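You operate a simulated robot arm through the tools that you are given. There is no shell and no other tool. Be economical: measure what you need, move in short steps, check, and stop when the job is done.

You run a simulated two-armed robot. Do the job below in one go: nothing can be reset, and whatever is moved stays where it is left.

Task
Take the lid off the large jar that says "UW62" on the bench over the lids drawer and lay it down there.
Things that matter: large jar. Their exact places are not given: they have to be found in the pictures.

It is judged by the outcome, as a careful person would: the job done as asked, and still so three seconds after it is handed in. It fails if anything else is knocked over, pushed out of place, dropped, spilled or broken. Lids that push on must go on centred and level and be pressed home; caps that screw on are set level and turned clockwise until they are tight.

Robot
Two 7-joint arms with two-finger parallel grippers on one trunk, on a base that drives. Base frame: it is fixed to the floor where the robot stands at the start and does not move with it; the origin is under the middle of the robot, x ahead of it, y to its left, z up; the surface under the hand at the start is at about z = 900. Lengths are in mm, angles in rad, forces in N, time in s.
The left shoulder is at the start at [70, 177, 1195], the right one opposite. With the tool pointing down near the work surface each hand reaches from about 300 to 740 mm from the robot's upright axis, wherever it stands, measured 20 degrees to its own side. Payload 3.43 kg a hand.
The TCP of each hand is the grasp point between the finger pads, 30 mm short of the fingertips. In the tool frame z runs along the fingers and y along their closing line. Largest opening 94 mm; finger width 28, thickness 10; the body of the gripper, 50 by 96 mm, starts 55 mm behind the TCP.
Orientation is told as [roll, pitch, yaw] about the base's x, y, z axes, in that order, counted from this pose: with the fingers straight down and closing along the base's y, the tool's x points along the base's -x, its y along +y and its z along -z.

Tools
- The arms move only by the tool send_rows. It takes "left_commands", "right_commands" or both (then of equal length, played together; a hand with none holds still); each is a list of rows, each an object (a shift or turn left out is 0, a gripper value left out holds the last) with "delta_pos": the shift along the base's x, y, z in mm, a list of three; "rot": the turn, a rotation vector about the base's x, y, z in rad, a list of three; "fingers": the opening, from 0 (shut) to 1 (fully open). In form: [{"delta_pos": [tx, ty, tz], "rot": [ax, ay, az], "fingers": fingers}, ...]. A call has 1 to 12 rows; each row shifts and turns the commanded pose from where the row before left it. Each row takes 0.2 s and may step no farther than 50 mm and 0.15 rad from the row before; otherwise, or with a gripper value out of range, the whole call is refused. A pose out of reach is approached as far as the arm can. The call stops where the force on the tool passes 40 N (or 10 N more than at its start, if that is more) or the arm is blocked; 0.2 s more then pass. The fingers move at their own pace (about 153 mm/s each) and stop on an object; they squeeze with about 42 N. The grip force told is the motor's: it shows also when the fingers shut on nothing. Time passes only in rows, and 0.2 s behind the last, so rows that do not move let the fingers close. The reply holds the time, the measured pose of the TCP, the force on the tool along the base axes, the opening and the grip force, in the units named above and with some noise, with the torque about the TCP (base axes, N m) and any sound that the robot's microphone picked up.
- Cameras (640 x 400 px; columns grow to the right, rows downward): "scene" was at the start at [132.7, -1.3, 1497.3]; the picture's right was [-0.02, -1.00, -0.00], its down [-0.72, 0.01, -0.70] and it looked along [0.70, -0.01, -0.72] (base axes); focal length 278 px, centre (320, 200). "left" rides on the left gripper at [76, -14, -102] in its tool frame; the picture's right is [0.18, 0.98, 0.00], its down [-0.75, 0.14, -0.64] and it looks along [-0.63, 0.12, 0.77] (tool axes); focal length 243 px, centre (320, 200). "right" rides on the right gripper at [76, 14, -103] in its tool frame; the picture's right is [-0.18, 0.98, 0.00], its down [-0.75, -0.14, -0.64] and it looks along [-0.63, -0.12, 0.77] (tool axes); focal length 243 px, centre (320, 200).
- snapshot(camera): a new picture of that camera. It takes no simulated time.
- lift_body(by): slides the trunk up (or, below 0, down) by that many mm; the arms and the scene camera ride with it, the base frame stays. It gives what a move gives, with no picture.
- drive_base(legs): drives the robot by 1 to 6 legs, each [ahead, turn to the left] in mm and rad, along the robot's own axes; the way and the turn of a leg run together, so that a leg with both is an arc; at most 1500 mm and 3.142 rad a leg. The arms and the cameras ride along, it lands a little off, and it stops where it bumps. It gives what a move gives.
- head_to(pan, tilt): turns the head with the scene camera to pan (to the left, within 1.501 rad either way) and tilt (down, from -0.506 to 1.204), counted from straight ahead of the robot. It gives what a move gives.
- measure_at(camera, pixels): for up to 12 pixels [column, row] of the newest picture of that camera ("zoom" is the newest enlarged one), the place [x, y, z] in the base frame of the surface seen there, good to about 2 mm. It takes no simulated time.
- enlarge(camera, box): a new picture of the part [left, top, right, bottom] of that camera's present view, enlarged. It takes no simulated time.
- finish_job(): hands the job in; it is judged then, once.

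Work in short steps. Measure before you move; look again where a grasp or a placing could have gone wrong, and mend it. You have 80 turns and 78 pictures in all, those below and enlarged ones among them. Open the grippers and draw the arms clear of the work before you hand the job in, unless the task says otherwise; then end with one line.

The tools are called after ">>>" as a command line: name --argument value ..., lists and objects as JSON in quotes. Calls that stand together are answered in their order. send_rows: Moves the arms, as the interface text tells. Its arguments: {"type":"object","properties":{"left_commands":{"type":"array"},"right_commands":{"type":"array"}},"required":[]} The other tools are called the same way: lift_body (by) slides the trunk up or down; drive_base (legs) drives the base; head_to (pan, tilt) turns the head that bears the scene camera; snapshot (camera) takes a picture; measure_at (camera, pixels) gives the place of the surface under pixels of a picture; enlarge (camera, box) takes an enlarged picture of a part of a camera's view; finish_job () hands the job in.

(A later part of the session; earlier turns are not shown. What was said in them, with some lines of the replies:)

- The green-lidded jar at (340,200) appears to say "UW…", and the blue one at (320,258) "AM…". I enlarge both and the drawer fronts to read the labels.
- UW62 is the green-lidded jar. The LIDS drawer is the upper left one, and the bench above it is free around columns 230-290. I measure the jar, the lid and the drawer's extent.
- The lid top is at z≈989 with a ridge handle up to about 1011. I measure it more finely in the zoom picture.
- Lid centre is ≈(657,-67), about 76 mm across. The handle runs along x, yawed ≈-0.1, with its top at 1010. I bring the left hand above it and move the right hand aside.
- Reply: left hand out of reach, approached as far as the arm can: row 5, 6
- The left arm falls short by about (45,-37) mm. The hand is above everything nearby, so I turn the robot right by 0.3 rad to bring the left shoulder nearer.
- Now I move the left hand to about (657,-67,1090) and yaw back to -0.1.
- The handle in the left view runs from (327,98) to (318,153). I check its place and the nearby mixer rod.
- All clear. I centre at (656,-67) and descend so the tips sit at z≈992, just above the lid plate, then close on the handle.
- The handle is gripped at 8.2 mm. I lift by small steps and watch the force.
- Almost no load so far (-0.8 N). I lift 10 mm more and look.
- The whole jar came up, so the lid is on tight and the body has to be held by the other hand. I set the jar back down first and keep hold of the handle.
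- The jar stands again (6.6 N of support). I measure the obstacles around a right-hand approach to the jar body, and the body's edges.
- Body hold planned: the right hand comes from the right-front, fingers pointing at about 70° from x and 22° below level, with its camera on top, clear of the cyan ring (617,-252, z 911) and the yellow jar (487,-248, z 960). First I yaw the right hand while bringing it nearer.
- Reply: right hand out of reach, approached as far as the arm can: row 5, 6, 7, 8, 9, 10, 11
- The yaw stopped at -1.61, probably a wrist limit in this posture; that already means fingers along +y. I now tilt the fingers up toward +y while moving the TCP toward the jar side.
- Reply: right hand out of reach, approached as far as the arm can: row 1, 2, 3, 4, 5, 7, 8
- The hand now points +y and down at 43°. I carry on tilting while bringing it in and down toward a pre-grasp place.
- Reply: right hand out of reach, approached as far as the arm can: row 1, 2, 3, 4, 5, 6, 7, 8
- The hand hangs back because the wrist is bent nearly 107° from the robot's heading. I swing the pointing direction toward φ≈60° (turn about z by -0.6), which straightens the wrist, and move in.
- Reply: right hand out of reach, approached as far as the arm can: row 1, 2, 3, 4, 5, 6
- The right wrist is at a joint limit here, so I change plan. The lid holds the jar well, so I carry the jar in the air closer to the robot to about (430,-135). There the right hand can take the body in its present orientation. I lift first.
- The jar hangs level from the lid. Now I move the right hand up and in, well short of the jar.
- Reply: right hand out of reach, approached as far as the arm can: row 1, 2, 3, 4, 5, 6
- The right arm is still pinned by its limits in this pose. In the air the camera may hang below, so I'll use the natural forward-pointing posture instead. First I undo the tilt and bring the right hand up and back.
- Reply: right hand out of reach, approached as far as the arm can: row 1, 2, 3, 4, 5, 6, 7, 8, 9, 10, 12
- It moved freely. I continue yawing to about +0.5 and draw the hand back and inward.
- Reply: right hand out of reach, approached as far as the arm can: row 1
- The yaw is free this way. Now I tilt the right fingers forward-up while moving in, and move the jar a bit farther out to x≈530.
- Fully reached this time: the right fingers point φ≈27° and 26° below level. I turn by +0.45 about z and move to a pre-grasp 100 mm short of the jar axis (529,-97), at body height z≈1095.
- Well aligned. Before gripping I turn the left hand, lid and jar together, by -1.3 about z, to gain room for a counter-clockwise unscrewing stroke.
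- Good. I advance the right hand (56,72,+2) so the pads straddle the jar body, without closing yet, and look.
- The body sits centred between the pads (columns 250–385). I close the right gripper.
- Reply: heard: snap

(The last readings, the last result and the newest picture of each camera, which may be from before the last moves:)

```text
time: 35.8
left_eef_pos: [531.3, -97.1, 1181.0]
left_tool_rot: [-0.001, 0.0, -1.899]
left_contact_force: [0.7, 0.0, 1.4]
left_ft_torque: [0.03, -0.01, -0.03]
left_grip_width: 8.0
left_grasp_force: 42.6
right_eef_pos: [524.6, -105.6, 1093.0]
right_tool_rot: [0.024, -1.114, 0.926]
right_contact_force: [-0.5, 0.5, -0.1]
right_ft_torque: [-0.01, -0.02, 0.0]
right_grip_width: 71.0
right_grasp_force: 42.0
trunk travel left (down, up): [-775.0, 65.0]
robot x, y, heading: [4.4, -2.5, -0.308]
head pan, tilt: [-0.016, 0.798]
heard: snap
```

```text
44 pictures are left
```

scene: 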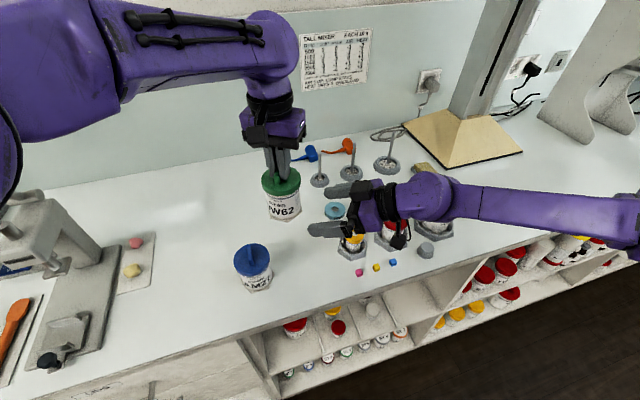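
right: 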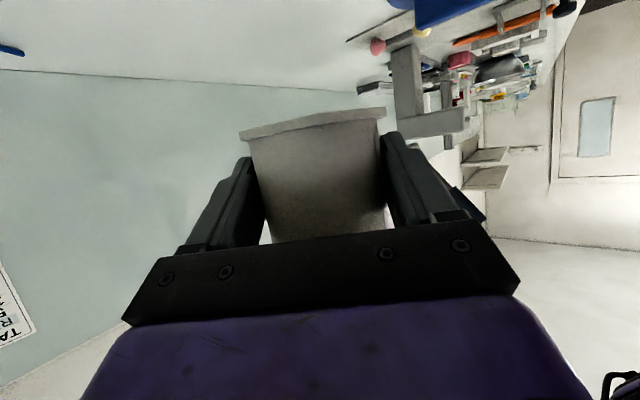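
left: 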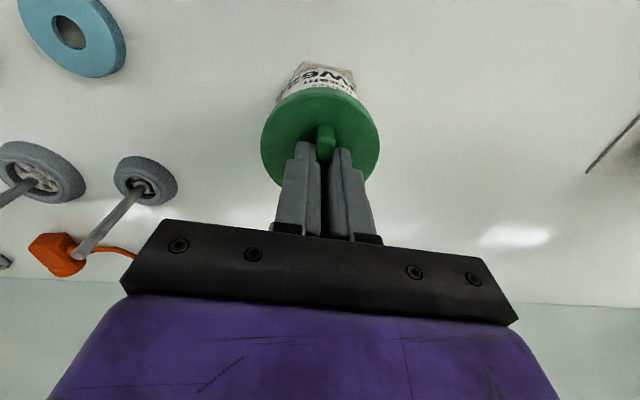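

I heard a snap: the lid may have come loose, or something else. I look closely before moving.

>>> enlarge --camera "scene" --box '[240, 140, 340, 240]'

>>> snapshot --camera "left"

```text
4.00 times, centred on (290, 190) of scene
```

zoom: 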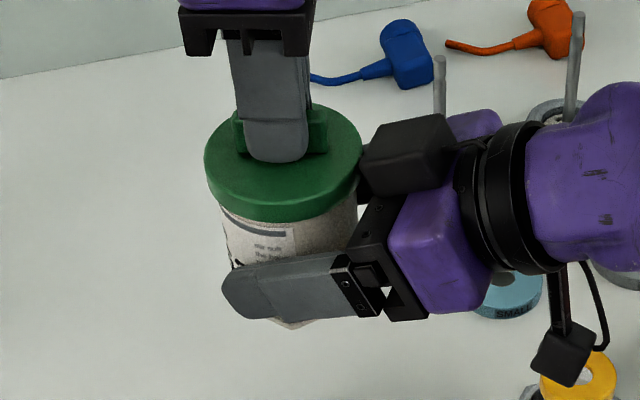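

```text
42 pictures are left
```

left: 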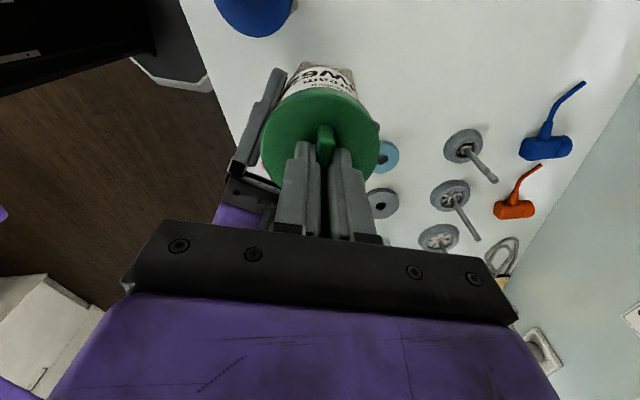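

Both look intact and well held. I pull the lid straight up in small steps while the right hand holds the body.

>>> send_rows --left_commands '[{"delta_pos": [0, 0, 1]}, {"delta_pos": [0, 0, 1]}, {"delta_pos": [0, 0, 1]}, {}]'

>>> enlarge --camera "scene" --box '[240, 140, 340, 240]'

```text
time: 36.8
left_eef_pos: [530.3, -97.7, 1184.2]
left_tool_rot: [-0.001, 0.0, -1.899]
left_contact_force: [-0.2, 0.1, -0.4]
left_ft_torque: [-0.02, -0.02, 0.0]
left_grip_width: 8.1
left_grasp_force: 42.1
right_eef_pos: [525.2, -104.4, 1093.7]
right_tool_rot: [0.021, -1.113, 0.925]
right_contact_force: [-0.1, -0.1, 0.0]
right_ft_torque: [-0.01, 0.04, 0.02]
right_grip_width: 71.1
right_grasp_force: 41.7
trunk travel left (down, up): [-775.0, 65.0]
robot x, y, heading: [-6.0, -2.2, -0.298]
head pan, tilt: [-0.016, 0.798]
```

```text
4.00 times, centred on (290, 190) of scene
```

zoom: 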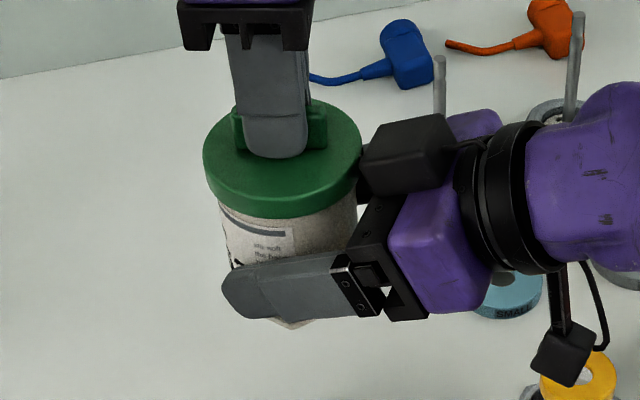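

No resistance: the lid has come off and rises freely. I lift it clear and check.

>>> send_rows --left_commands '[{"delta_pos": [0, 0, 5]}, {"delta_pos": [0, 0, 10]}, {"delta_pos": [0, 0, 15]}, {"delta_pos": [0, 0, 20]}, {"delta_pos": [0, 0, 20]}, {}]'

>>> snapshot --camera "scene"

```text
time: 38.2
left_eef_pos: [531.4, -96.8, 1253.2]
left_tool_rot: [0.0, 0.0, -1.899]
left_contact_force: [0.3, -0.5, -1.0]
left_ft_torque: [0.03, -0.02, -0.02]
left_grip_width: 8.1
left_grasp_force: 42.4
right_eef_pos: [524.7, -104.2, 1093.6]
right_tool_rot: [0.022, -1.114, 0.927]
right_contact_force: [1.0, -0.4, 0.2]
right_ft_torque: [0.0, 0.02, -0.02]
right_grip_width: 71.0
right_grasp_force: 41.4
trunk travel left (down, up): [-775.0, 65.0]
robot x, y, heading: [-2.4, 1.5, -0.31]
head pan, tilt: [-0.016, 0.798]
```

```text
40 pictures are left
```

scene: 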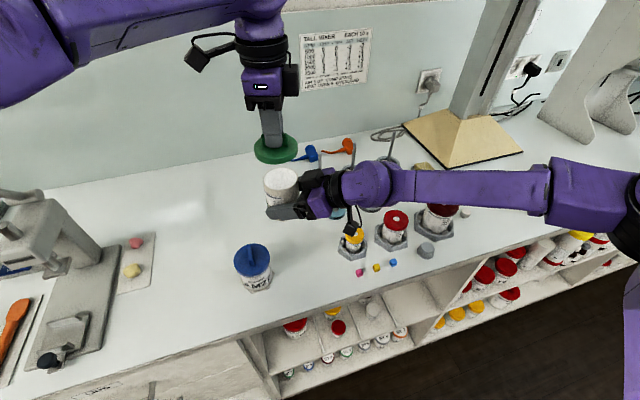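

The lid is off and the jar is held upright. I carry the lid to about (465,150) above the lids drawer, yawing back on the way.

>>> send_rows --left_commands '[{"delta_pos": [0, 15, 0]}, {"delta_pos": [-6, 22, 0], "rot": [0, 0, 0.13]}, {"delta_pos": [-6, 25, 0], "rot": [0, 0, 0.13]}, {"delta_pos": [-6, 25, 0], "rot": [0, 0, 0.13]}, {"delta_pos": [-6, 25, 0], "rot": [0, 0, 0.13]}, {"delta_pos": [-6, 25, -15], "rot": [0, 0, 0.13]}, {"delta_pos": [-6, 25, -20], "rot": [0, 0, 0.13]}, {"delta_pos": [-6, 25, -25], "rot": [0, 0, 0.13]}, {"delta_pos": [-8, 25, -30], "rot": [0, 0, 0.13]}, {"delta_pos": [-8, 25, -30], "rot": [0, 0, 0.13]}, {"delta_pos": [-8, 10, -30], "rot": [0, 0, 0.13]}, {}]'

>>> snapshot --camera "scene"

>>> snapshot --camera "left"

```text
time: 40.8
left_eef_pos: [465.5, 148.7, 1101.2]
left_tool_rot: [0.0, -0.002, -0.597]
left_contact_force: [0.5, -0.4, 0.1]
left_ft_torque: [0.06, 0.0, -0.01]
left_grip_width: 8.4
left_grasp_force: 42.1
right_eef_pos: [523.6, -105.9, 1093.0]
right_tool_rot: [0.023, -1.114, 0.926]
right_contact_force: [-1.5, -0.7, 0.3]
right_ft_torque: [0.01, -0.01, 0.01]
right_grip_width: 70.6
right_grasp_force: 41.4
trunk travel left (down, up): [-775.0, 65.0]
robot x, y, heading: [-1.6, -1.5, -0.306]
head pan, tilt: [-0.016, 0.798]
```

```text
39 pictures are left
```

scene: 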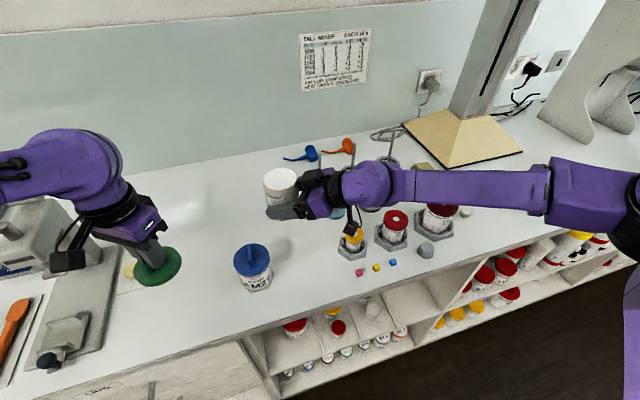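

```text
38 pictures are left
```

left: 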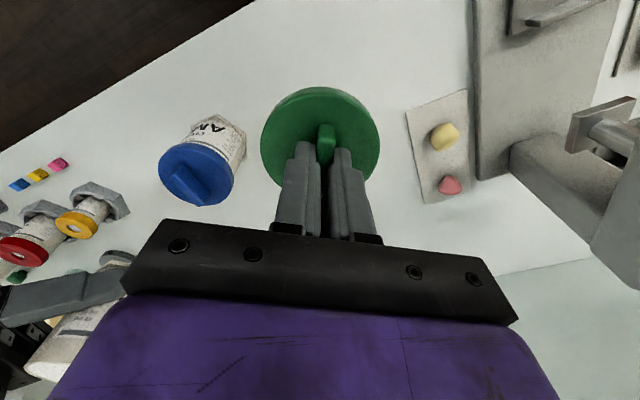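

The spot beneath is clear; the pad with the samples starts at y≈230. I lower quickly to z≈962, then gently until contact.

>>> send_rows --left_commands '[{"delta_pos": [0, 0, -35]}, {"delta_pos": [0, 0, -35]}, {"delta_pos": [0, 0, -35]}, {"delta_pos": [0, 0, -20]}, {"delta_pos": [0, 0, -10]}, {"delta_pos": [0, 0, -4]}, {}]'

>>> snapshot --camera "scene"

```text
time: 42.4
left_eef_pos: [463.3, 148.5, 966.2]
left_tool_rot: [-0.001, 0.001, -0.599]
left_contact_force: [-0.9, -0.6, -0.9]
left_ft_torque: [0.01, 0.0, 0.01]
left_grip_width: 7.9
left_grasp_force: 42.0
right_eef_pos: [524.2, -105.0, 1093.8]
right_tool_rot: [0.021, -1.114, 0.928]
right_contact_force: [1.0, 0.4, -0.3]
right_ft_torque: [0.0, 0.0, 0.0]
right_grip_width: 70.5
right_grasp_force: 42.0
trunk travel left (down, up): [-775.0, 65.0]
robot x, y, heading: [-2.2, 0.9, -0.307]
head pan, tilt: [-0.016, 0.798]
```

```text
37 pictures are left
```

scene: 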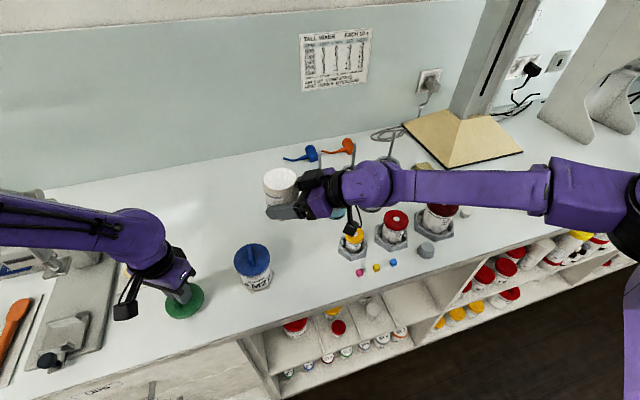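

Not touching yet. I lower in 2 mm steps.

>>> send_rows --left_commands '[{"delta_pos": [0, 0, -2]}, {"delta_pos": [0, 0, -2]}, {"delta_pos": [0, 0, -2]}, {"delta_pos": [0, 0, -2]}, {"delta_pos": [0, 0, -2]}, {"delta_pos": [0, 0, -2]}, {}]'

>>> enlarge --camera "scene" --box '[140, 270, 240, 340]'

```text
time: 44.0
left_eef_pos: [464.4, 150.7, 952.3]
left_tool_rot: [0.0, -0.001, -0.597]
left_contact_force: [-0.4, 0.2, -0.3]
left_ft_torque: [0.01, 0.03, 0.02]
left_grip_width: 8.4
left_grasp_force: 41.9
right_eef_pos: [524.3, -105.6, 1093.3]
right_tool_rot: [0.022, -1.112, 0.925]
right_contact_force: [0.9, 0.3, 0.7]
right_ft_torque: [-0.03, 0.01, -0.01]
right_grip_width: 70.5
right_grasp_force: 41.9
trunk travel left (down, up): [-775.0, 65.0]
robot x, y, heading: [-0.6, -2.4, -0.307]
head pan, tilt: [-0.016, 0.798]
```

```text
5.71 times, centred on (190, 305) of scene
```

zoom: 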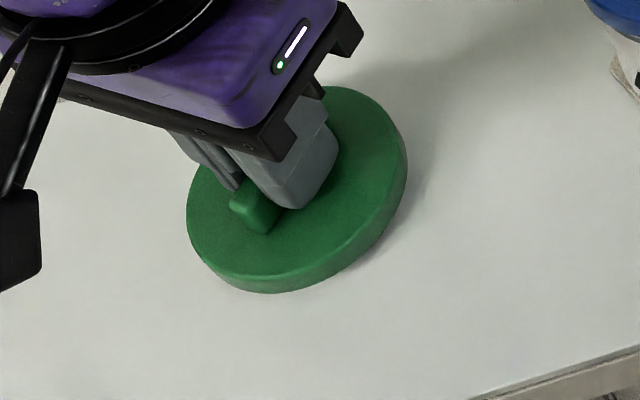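

Still a little above the bench. I lower 1 mm per row and read the force.

>>> send_rows --left_commands '[{"delta_pos": [0, 0, -1]}, {"delta_pos": [0, 0, -1]}, {"delta_pos": [0, 0, -1]}, {}]'

```text
time: 45.0
left_eef_pos: [464.6, 149.8, 950.1]
left_tool_rot: [-0.001, 0.0, -0.597]
left_contact_force: [-0.8, 0.2, -0.6]
left_ft_torque: [-0.03, 0.01, 0.01]
left_grip_width: 8.0
left_grasp_force: 41.8
right_eef_pos: [524.6, -105.1, 1093.4]
right_tool_rot: [0.02, -1.113, 0.927]
right_contact_force: [0.0, -0.2, -0.2]
right_ft_torque: [0.0, 0.01, 0.0]
right_grip_width: 70.3
right_grasp_force: 42.1
trunk travel left (down, up): [-775.0, 65.0]
robot x, y, heading: [0.6, -0.5, -0.31]
head pan, tilt: [-0.016, 0.798]
```

Still no contact at 950; I go on.

>>> send_rows --left_commands '[{"delta_pos": [0, 0, -1]}, {"delta_pos": [0, 0, -1]}, {"delta_pos": [0, 0, -1]}, {}]'

```text
time: 46.0
left_eef_pos: [463.9, 149.4, 946.6]
left_tool_rot: [0.001, 0.0, -0.6]
left_contact_force: [0.1, 0.4, 0.1]
left_ft_torque: [-0.03, 0.01, -0.02]
left_grip_width: 7.7
left_grasp_force: 41.9
right_eef_pos: [524.9, -104.4, 1093.5]
right_tool_rot: [0.021, -1.113, 0.927]
right_contact_force: [-1.0, 0.0, -0.1]
right_ft_torque: [0.05, -0.02, 0.0]
right_grip_width: 70.1
right_grasp_force: 41.9
trunk travel left (down, up): [-775.0, 65.0]
robot x, y, heading: [-1.6, -3.0, -0.31]
head pan, tilt: [-0.016, 0.798]
```

>>> send_rows --left_commands '[{"delta_pos": [0, 0, -1]}, {"delta_pos": [0, 0, -1]}, {"delta_pos": [0, 0, -1]}, {}]'

>>> enlarge --camera "scene" --box '[140, 270, 240, 340]'

```text
time: 47.0
left_eef_pos: [463.4, 149.8, 946.4]
left_tool_rot: [0.003, -0.002, -0.598]
left_contact_force: [1.3, 2.3, 17.9]
left_ft_torque: [-0.05, -0.19, 0.0]
left_grip_width: 8.2
left_grasp_force: 42.3
right_eef_pos: [523.2, -105.0, 1094.4]
right_tool_rot: [0.019, -1.116, 0.928]
right_contact_force: [-0.2, 0.2, -0.7]
right_ft_torque: [-0.01, -0.01, 0.01]
right_grip_width: 70.5
right_grasp_force: 42.1
trunk travel left (down, up): [-775.0, 65.0]
robot x, y, heading: [0.5, -1.9, -0.31]
head pan, tilt: [-0.016, 0.798]
```

```text
5.71 times, centred on (190, 305) of scene
```

zoom: 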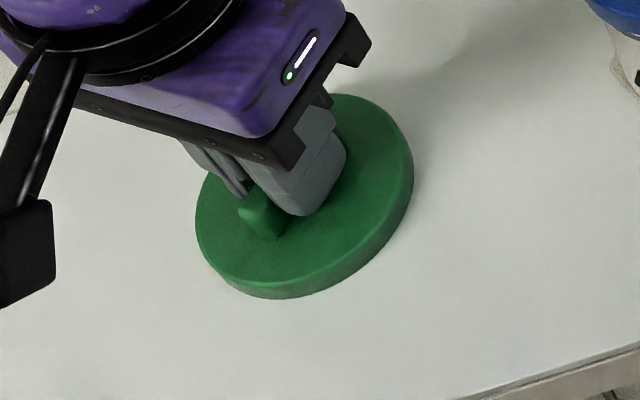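

The lid rests on the bench (17.9 N at z 946). I ease off by 1.5 mm, open the fingers and lift away.

>>> send_rows --left_commands '[{"delta_pos": [0, 0, 1.5]}, {"fingers": 0.2}, {"fingers": 0.35}, {}, {"delta_pos": [0, 0, 10]}, {"delta_pos": [0, 0, 25]}, {"delta_pos": [0, 0, 40]}, {"delta_pos": [0, 0, 45]}, {"delta_pos": [0, 0, 45]}, {"delta_pos": [0, 0, 45]}, {"delta_pos": [0, 0, 40]}, {}]'

>>> snapshot --camera "scene"

```text
time: 49.6
left_eef_pos: [488.5, 163.8, 1153.4]
left_tool_rot: [-0.018, -0.007, -0.597]
left_contact_force: [-0.1, 0.0, 0.5]
left_ft_torque: [0.0, 0.02, -0.01]
left_grip_width: 32.9
left_grasp_force: 0.1
left hand out of reach, approached as far as the arm can: row 8, 9, 10, 11
right_eef_pos: [524.5, -105.6, 1092.5]
right_tool_rot: [0.022, -1.114, 0.927]
right_contact_force: [-0.1, -0.3, -0.1]
right_ft_torque: [-0.02, -0.01, 0.01]
right_grip_width: 70.1
right_grasp_force: 42.0
trunk travel left (down, up): [-775.0, 65.0]
robot x, y, heading: [2.3, 1.2, -0.31]
head pan, tilt: [-0.016, 0.798]
```

```text
34 pictures are left
```

scene: 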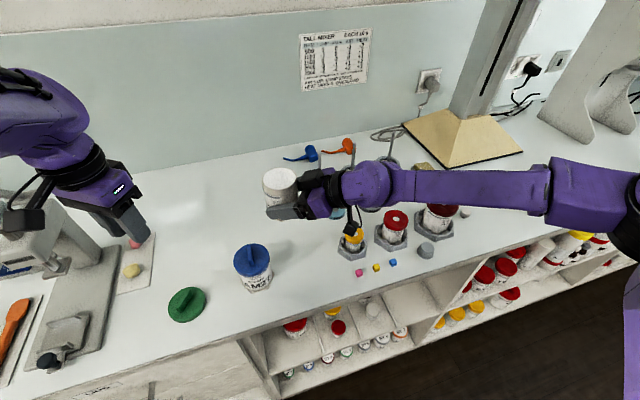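

The lid lies flat over the lids drawer. The jar should go back to its place, and the left hand will take it from above by its top. I measure the open jar's rim.

>>> enlarge --camera "scene" --box '[250, 150, 330, 230]'

>>> measure_at --camera "scene" --pixels '[[281, 176], [266, 177], [296, 177], [281, 190], [281, 194], [281, 168], [290, 212], [187, 304], [175, 305], [200, 305]]'

```text
5.00 times, centred on (290, 190) of scene
```

zoom: 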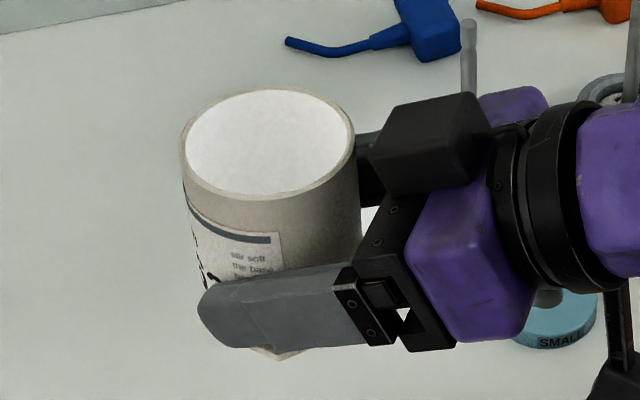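

```text
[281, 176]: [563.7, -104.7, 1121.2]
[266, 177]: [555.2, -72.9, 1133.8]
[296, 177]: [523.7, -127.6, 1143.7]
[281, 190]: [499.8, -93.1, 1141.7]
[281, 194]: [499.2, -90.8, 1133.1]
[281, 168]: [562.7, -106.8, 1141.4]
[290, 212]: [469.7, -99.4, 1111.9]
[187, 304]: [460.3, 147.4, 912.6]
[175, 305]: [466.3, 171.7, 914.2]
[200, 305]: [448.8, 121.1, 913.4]
```

Rim at z≈1142, centre ≈(531,-98). I measure the top of the right finger and the black box beside the rim to know how deep the left fingers can go.

>>> measure_at --camera "zoom" --pixels '[[240, 285], [300, 275], [330, 272], [350, 275], [430, 115], [380, 150], [365, 140], [395, 180], [270, 196], [188, 140], [350, 140], [270, 92]]'

```text
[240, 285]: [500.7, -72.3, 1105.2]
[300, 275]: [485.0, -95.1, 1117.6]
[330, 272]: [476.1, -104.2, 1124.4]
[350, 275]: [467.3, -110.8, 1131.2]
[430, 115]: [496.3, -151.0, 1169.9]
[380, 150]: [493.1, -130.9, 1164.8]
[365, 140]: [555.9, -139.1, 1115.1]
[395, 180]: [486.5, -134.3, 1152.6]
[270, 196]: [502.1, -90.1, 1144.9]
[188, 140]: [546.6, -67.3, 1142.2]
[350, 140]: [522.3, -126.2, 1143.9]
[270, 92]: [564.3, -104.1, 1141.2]
```

Above h=-14 the right finger top is ≈1112, so the left tips can go to 1117 and grip 25 mm of the jar top. I move the left hand above the jar at yaw -2.21, with its closing line parallel to the right hand's and its camera away from it.

>>> send_rows --left_commands '[{"delta_pos": [3.5, -21, 16], "rot": [0, 0, -0.1345], "fingers": 1}, {"delta_pos": [3.5, -21, 16], "rot": [0, 0, -0.1345]}, {"delta_pos": [3.5, -21, 16], "rot": [0, 0, -0.1345]}, {"delta_pos": [3.5, -21, 16], "rot": [0, 0, -0.1345]}, {"delta_pos": [3.5, -22, 16], "rot": [0, 0, -0.1345]}, {"delta_pos": [3.5, -22, 10], "rot": [0, 0, -0.1345]}, {"delta_pos": [3.5, -22, 0], "rot": [0, 0, -0.1345]}, {"delta_pos": [3.5, -22, 0], "rot": [0, 0, -0.1345]}, {"delta_pos": [3.5, -22, 0], "rot": [0, 0, -0.1345]}, {"delta_pos": [3.5, -22, 0], "rot": [0, 0, -0.1345]}, {"delta_pos": [3.5, -22, 0], "rot": [0, 0, -0.1345]}, {"delta_pos": [3.5, -22, 0], "rot": [0, 0, -0.1345]}]'

>>> snapshot --camera "left"

>>> snapshot --camera "scene"

```text
time: 52.2
left_eef_pos: [541.7, -94.7, 1240.2]
left_tool_rot: [0.0, 0.0, -2.213]
left_contact_force: [1.1, 0.1, 1.1]
left_ft_torque: [0.0, 0.01, 0.01]
left_grip_width: 94.0
left_grasp_force: 0.1
left hand out of reach, approached as far as the arm can: row 1, 2
right_eef_pos: [525.5, -104.7, 1091.9]
right_tool_rot: [0.024, -1.112, 0.926]
right_contact_force: [-1.1, -0.2, -0.3]
right_ft_torque: [0.0, -0.03, 0.02]
right_grip_width: 70.3
right_grasp_force: 42.1
trunk travel left (down, up): [-775.0, 65.0]
robot x, y, heading: [-0.4, -0.6, -0.305]
head pan, tilt: [-0.016, 0.798]
```

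```text
32 pictures are left
```

left: 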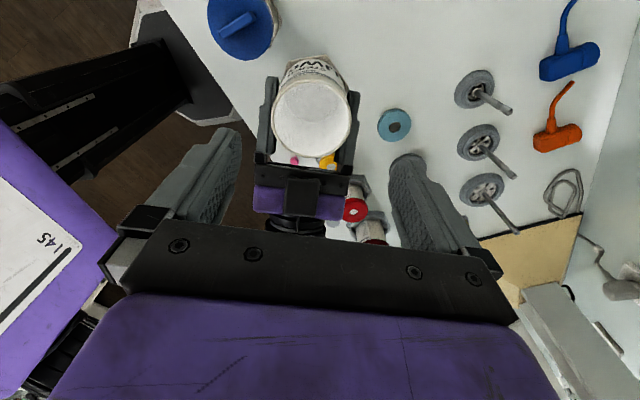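

```text
31 pictures are left
```

scene: 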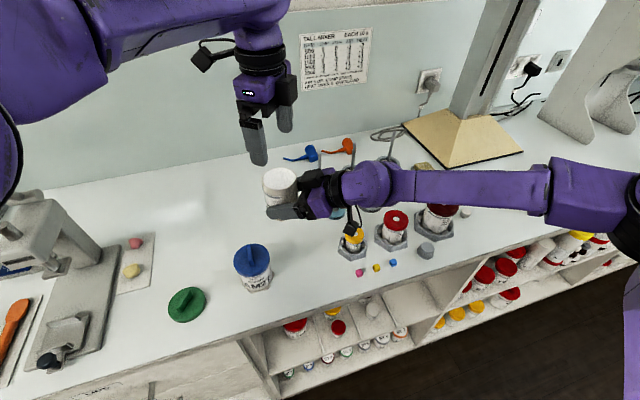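

I refine the rim centre from the left view before descending.

>>> measure_at --camera "left" --pixels '[[275, 114], [348, 114], [312, 83], [312, 154], [290, 145], [335, 145], [303, 185], [303, 200]]'

```text
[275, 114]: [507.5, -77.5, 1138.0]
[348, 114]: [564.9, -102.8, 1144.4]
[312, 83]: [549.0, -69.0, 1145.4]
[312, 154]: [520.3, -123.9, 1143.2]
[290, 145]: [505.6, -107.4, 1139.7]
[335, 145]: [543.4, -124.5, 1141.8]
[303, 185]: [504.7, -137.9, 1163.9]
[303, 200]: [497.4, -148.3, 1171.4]
```

Rim centre ≈(533,-97). I shift (-9,-2) and descend in two stages.

>>> send_rows --left_commands '[{"delta_pos": [-9, -2, -10]}, {"delta_pos": [0, 0, -20]}, {"delta_pos": [0, 0, -20]}, {}]'

>>> snapshot --camera "left"

>>> enlarge --camera "scene" --box '[230, 100, 350, 230]'

```text
time: 53.2
left_eef_pos: [531.8, -96.4, 1189.1]
left_tool_rot: [-0.001, 0.0, -2.213]
left_contact_force: [-0.1, -0.7, -0.7]
left_ft_torque: [0.0, 0.0, 0.03]
left_grip_width: 93.9
left_grasp_force: 0.1
right_eef_pos: [524.8, -105.3, 1094.3]
right_tool_rot: [0.02, -1.113, 0.928]
right_contact_force: [0.2, -0.5, -0.5]
right_ft_torque: [0.01, 0.02, 0.02]
right_grip_width: 70.2
right_grasp_force: 42.0
trunk travel left (down, up): [-775.0, 65.0]
robot x, y, heading: [-0.7, 1.4, -0.306]
head pan, tilt: [-0.016, 0.798]
```

```text
30 pictures are left
```

left: 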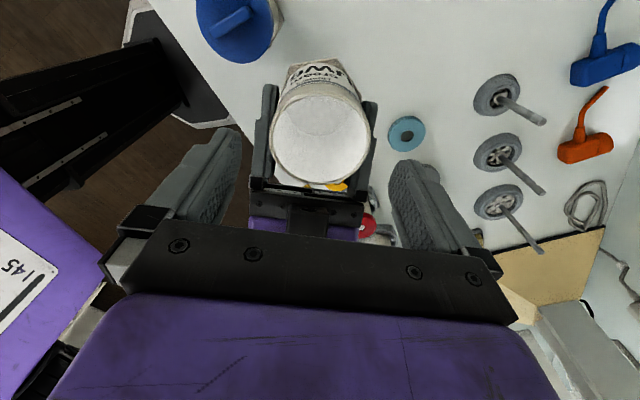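

```text
3.08 times, centred on (290, 165) of scene
```

zoom: 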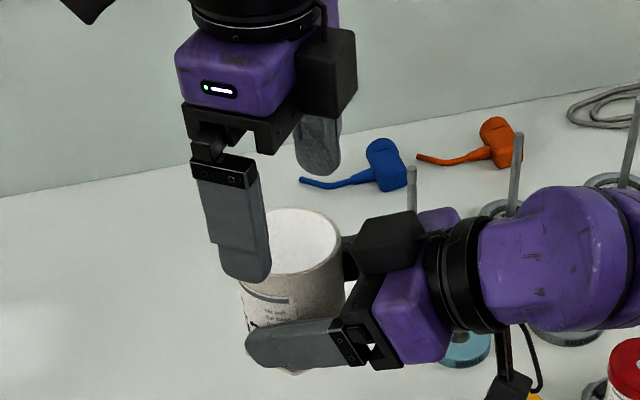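

Centred; the left gripper's box stays above the right one's top (1171). I descend the remaining 42 mm and close.

>>> send_rows --left_commands '[{"delta_pos": [0, 0, -15]}, {"delta_pos": [0, 0, -15]}, {"delta_pos": [0, 0, -7]}, {"delta_pos": [0, 0, -4]}, {"fingers": 0.8}, {"fingers": 0.7}, {"fingers": 0.4}, {"fingers": 0}, {}, {}]'

>>> enlarge --camera "scene" --box '[230, 100, 350, 230]'

>>> snapshot --camera "left"

```text
time: 55.4
left_eef_pos: [532.6, -95.8, 1148.8]
left_tool_rot: [0.0, 0.0, -2.212]
left_contact_force: [0.7, 0.5, 1.6]
left_ft_torque: [0.26, 0.51, 0.01]
left_grip_width: 70.0
left_grasp_force: 42.3
right_eef_pos: [525.3, -104.9, 1094.3]
right_tool_rot: [0.021, -1.113, 0.932]
right_contact_force: [-0.4, 0.6, -0.5]
right_ft_torque: [-0.29, -0.59, 0.0]
right_grip_width: 69.9
right_grasp_force: 41.5
trunk travel left (down, up): [-775.0, 65.0]
robot x, y, heading: [1.7, -2.4, -0.309]
head pan, tilt: [-0.016, 0.798]
```

```text
3.08 times, centred on (290, 165) of scene
```

zoom: 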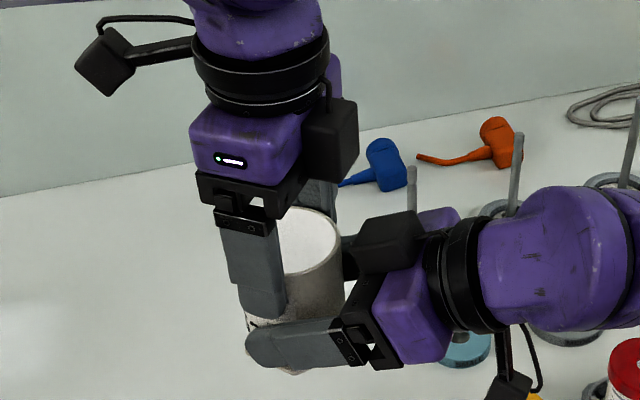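

```text
27 pictures are left
```

left: 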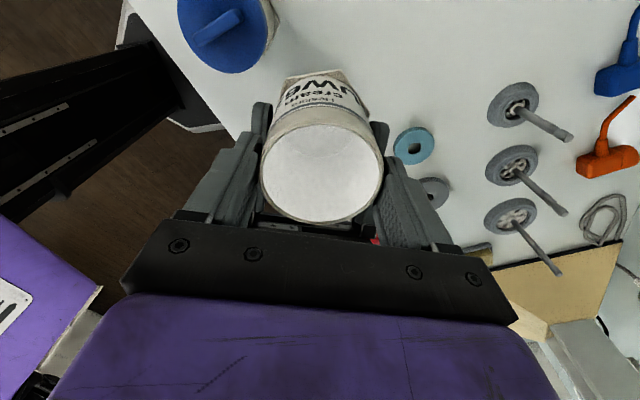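

Both hands hold it (70 mm each). I open the right hand and withdraw it along its own direction.

>>> send_rows --right_commands '[{"fingers": 0.85}, {"fingers": 1}, {}, {"delta_pos": [-9, -12, 0]}, {"delta_pos": [-15, -20, 0]}, {"delta_pos": [-15, -20, 0]}, {"delta_pos": [-15, -20, 0]}, {"delta_pos": [-15, -30, 0]}, {"delta_pos": [-10, -35, 10]}, {"delta_pos": [-5, -40, 10]}, {"delta_pos": [0, -40, 10]}, {}]'

>>> snapshot --camera "scene"

```text
time: 58.0
left_eef_pos: [532.3, -94.5, 1148.1]
left_tool_rot: [0.001, 0.0, -2.214]
left_contact_force: [-0.1, -0.2, 0.0]
left_ft_torque: [0.0, -0.02, -0.03]
left_grip_width: 69.6
left_grasp_force: 42.2
right_eef_pos: [438.1, -321.5, 1125.7]
right_tool_rot: [0.021, -1.114, 0.928]
right_contact_force: [0.2, -0.3, 0.4]
right_ft_torque: [-0.01, 0.02, -0.02]
right_grip_width: 94.3
right_grasp_force: 0.1
trunk travel left (down, up): [-775.0, 65.0]
robot x, y, heading: [0.1, 0.8, -0.301]
head pan, tilt: [-0.016, 0.798]
```

```text
26 pictures are left
```

scene: 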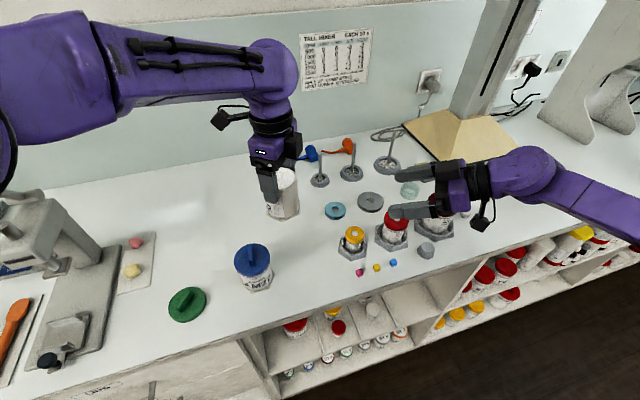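

Right hand clear; the jar hangs in the left. I carry it back over its original spot (656,-67), turning it back by +1.8 rad.

>>> send_rows --left_commands '[{"delta_pos": [10, 2, 0], "rot": [0, 0, 0.149]}, {"delta_pos": [10, 2, 0], "rot": [0, 0, 0.149]}, {"delta_pos": [10, 2, 0], "rot": [0, 0, 0.149]}, {"delta_pos": [10, 2, 0], "rot": [0, 0, 0.149]}, {"delta_pos": [10, 2, 0], "rot": [0, 0, 0.149]}, {"delta_pos": [10, 2, 0], "rot": [0, 0, 0.149]}, {"delta_pos": [10, 2, 0], "rot": [0, 0, 0.149]}, {"delta_pos": [10, 3, 0], "rot": [0, 0, 0.149]}, {"delta_pos": [11, 3, 0], "rot": [0, 0, 0.149]}, {"delta_pos": [11, 3, 0], "rot": [0, 0, 0.149]}, {"delta_pos": [11, 3, 0], "rot": [0, 0, 0.149]}, {"delta_pos": [11, 2, 0], "rot": [0, 0, 0.149]}]'

>>> snapshot --camera "scene"

```text
time: 60.6
left_eef_pos: [658.6, -68.4, 1148.5]
left_tool_rot: [-0.002, 0.001, -0.421]
left_contact_force: [0.0, 0.1, -1.7]
left_ft_torque: [-0.02, 0.01, -0.02]
left_grip_width: 69.7
left_grasp_force: 41.9
right_eef_pos: [437.3, -322.1, 1124.9]
right_tool_rot: [0.023, -1.114, 0.927]
right_contact_force: [-0.3, 0.4, 0.1]
right_ft_torque: [0.0, 0.03, 0.0]
right_grip_width: 93.9
right_grasp_force: 0.0
trunk travel left (down, up): [-775.0, 65.0]
robot x, y, heading: [0.1, -1.2, -0.309]
head pan, tilt: [-0.016, 0.798]
```

```text
25 pictures are left
```

scene: 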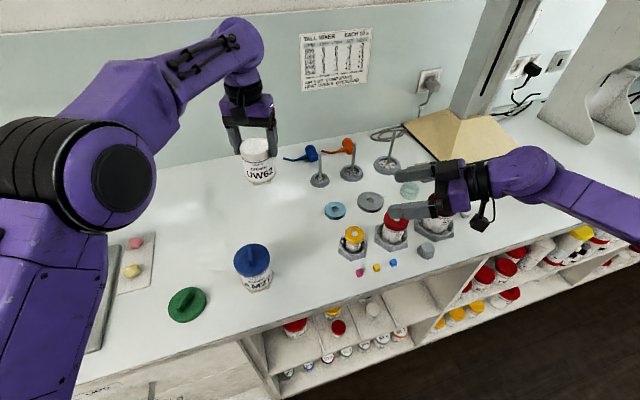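

In place above its old spot, label facing front again. I lower 152 mm, leaving the last millimetres for small steps.

>>> send_rows --left_commands '[{"delta_pos": [0, 0, -30]}, {"delta_pos": [0, 0, -35]}, {"delta_pos": [0, 0, -35]}, {"delta_pos": [0, 0, -30]}, {"delta_pos": [0, 0, -15]}, {"delta_pos": [0, 0, -7]}, {"delta_pos": [0, 0, -1]}, {"delta_pos": [0, 0, -1]}, {"delta_pos": [0, 0, -1]}, {}]'

>>> enlarge --camera "scene" --box '[220, 150, 320, 240]'

```text
time: 62.8
left_eef_pos: [654.8, -67.1, 993.5]
left_tool_rot: [-0.001, 0.001, -0.424]
left_contact_force: [-0.9, 0.7, 0.7]
left_ft_torque: [0.0, 0.02, 0.02]
left_grip_width: 69.7
left_grasp_force: 41.9
right_eef_pos: [436.1, -322.1, 1124.2]
right_tool_rot: [0.021, -1.111, 0.927]
right_contact_force: [-1.0, 0.0, 0.2]
right_ft_torque: [0.0, 0.01, -0.04]
right_grip_width: 93.8
right_grasp_force: 0.1
trunk travel left (down, up): [-775.0, 65.0]
robot x, y, heading: [3.4, 3.2, -0.306]
head pan, tilt: [-0.016, 0.798]
```

```text
4.44 times, centred on (270, 195) of scene
```

zoom: 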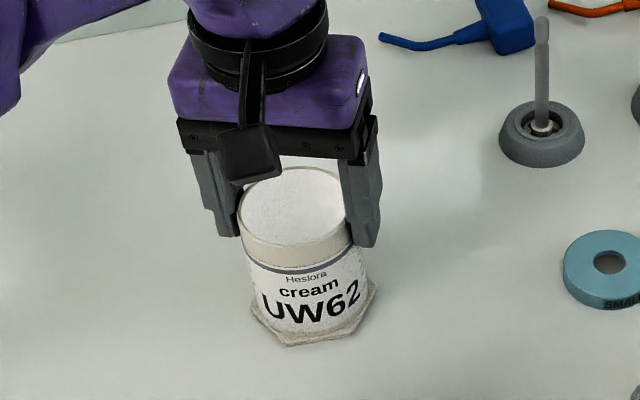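

A few millimetres remain; I go 1 mm per row.

>>> send_rows --left_commands '[{"delta_pos": [0, 0, -1]}, {"delta_pos": [0, 0, -1]}, {"delta_pos": [0, 0, -1]}, {}]'

```text
time: 63.8
left_eef_pos: [654.5, -67.9, 989.2]
left_tool_rot: [0.002, 0.0, -0.424]
left_contact_force: [0.3, 0.8, 1.9]
left_ft_torque: [0.01, 0.05, 0.01]
left_grip_width: 69.8
left_grasp_force: 41.7
right_eef_pos: [435.8, -322.3, 1126.1]
right_tool_rot: [0.021, -1.113, 0.927]
right_contact_force: [0.0, -0.2, -0.6]
right_ft_torque: [-0.01, 0.02, 0.04]
right_grip_width: 94.2
right_grasp_force: 0.0
trunk travel left (down, up): [-775.0, 65.0]
robot x, y, heading: [0.2, 1.4, -0.307]
head pan, tilt: [-0.016, 0.798]
```

Starting to touch (1.9 N). One more millimetre.

>>> send_rows --left_commands '[{"delta_pos": [0, 0, -0.7]}, {}]'

```text
time: 64.4
left_eef_pos: [654.4, -66.9, 991.0]
left_tool_rot: [0.0, -0.002, -0.424]
left_contact_force: [1.8, 1.2, 10.0]
left_ft_torque: [0.2, 0.13, -0.02]
left_grip_width: 69.5
left_grasp_force: 42.1
right_eef_pos: [436.1, -321.6, 1126.1]
right_tool_rot: [0.02, -1.115, 0.929]
right_contact_force: [-0.4, -0.4, 0.2]
right_ft_torque: [0.02, -0.01, 0.0]
right_grip_width: 94.2
right_grasp_force: 0.0
trunk travel left (down, up): [-775.0, 65.0]
robot x, y, heading: [-2.1, 1.5, -0.304]
head pan, tilt: [-0.016, 0.798]
```

The jar stands on the bench (10 N). I open gently, rise straight up and look.

>>> send_rows --left_commands '[{"fingers": 0.85}, {"fingers": 1}, {}, {"delta_pos": [0, 0, 10]}, {"delta_pos": [0, 0, 30]}, {"delta_pos": [0, 0, 40]}, {"delta_pos": [0, 0, 40]}, {"delta_pos": [-20, 20, 30]}, {"delta_pos": [-30, 30, 0]}, {"delta_pos": [-30, 30, 0]}, {"delta_pos": [-20, 30, 0]}, {}]' --right_commands '[{}, {}, {}, {}, {"delta_pos": [-5, -20, 5]}, {"delta_pos": [-5, -20, 5]}, {"delta_pos": [-5, -20, 5]}, {"delta_pos": [-5, -20, 5]}, {}, {}, {}, {}]'

>>> snapshot --camera "scene"

```text
time: 67.0
left_eef_pos: [556.1, 42.0, 1141.2]
left_tool_rot: [0.0, 0.001, -0.424]
left_contact_force: [-0.1, 0.3, 0.1]
left_ft_torque: [0.01, 0.02, 0.0]
left_grip_width: 94.0
left_grasp_force: 0.1
right_eef_pos: [418.1, -404.6, 1145.5]
right_tool_rot: [0.022, -1.111, 0.926]
right_contact_force: [0.3, -0.3, -0.4]
right_ft_torque: [0.03, 0.02, 0.02]
right_grip_width: 93.9
right_grasp_force: 0.1
trunk travel left (down, up): [-775.0, 65.0]
robot x, y, heading: [2.6, 0.6, -0.308]
head pan, tilt: [-0.016, 0.798]
```

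```text
23 pictures are left
```

scene: 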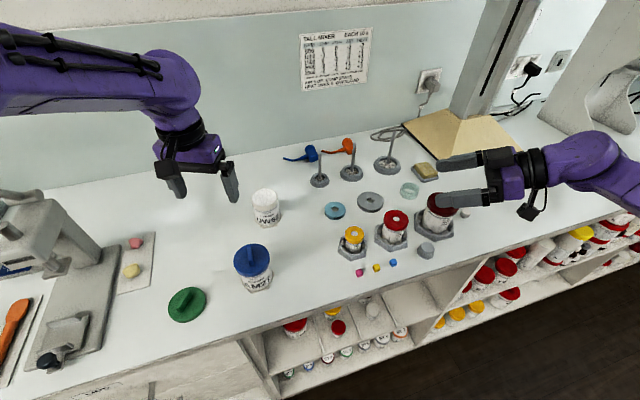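

The jar stands open at its old place and the lid lies over the lids drawer at (187,304). One close check of both.

>>> enlarge --camera "scene" --box '[150, 170, 310, 340]'

>>> measure_at --camera "scene" --pixels '[[265, 193], [187, 296], [172, 305], [203, 305], [190, 318], [266, 226]]'

```text
2.35 times, centred on (230, 255) of scene
```

zoom: 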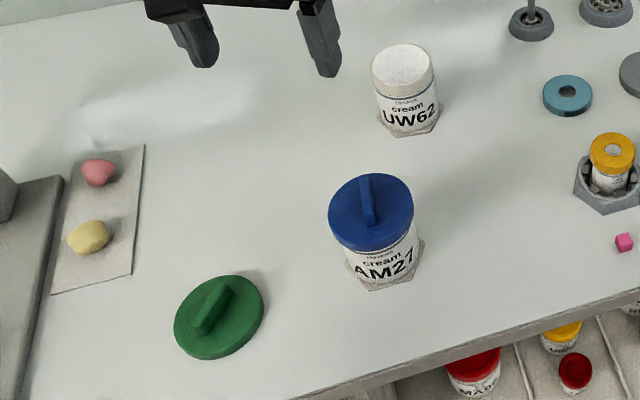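

```text
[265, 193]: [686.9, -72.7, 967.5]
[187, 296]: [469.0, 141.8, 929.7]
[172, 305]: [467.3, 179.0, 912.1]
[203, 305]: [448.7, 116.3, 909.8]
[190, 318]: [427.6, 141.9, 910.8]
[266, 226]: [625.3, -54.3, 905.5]
```

The lid lies flat and the jar stands upright and undisturbed. Both hands are empty and clear, so I hand in.

>>> finish_job

```text
The job is handed in.
```

The lid of the UW62 jar is off and lies flat on the bench over the LIDS drawer. The open jar is upright, back where it stood to within a few millimetres, and I saw nothing else moved. I heard one snap, when the right gripper closed on the jar body; the lid then lifted free without force, and the jar and lid looked intact.
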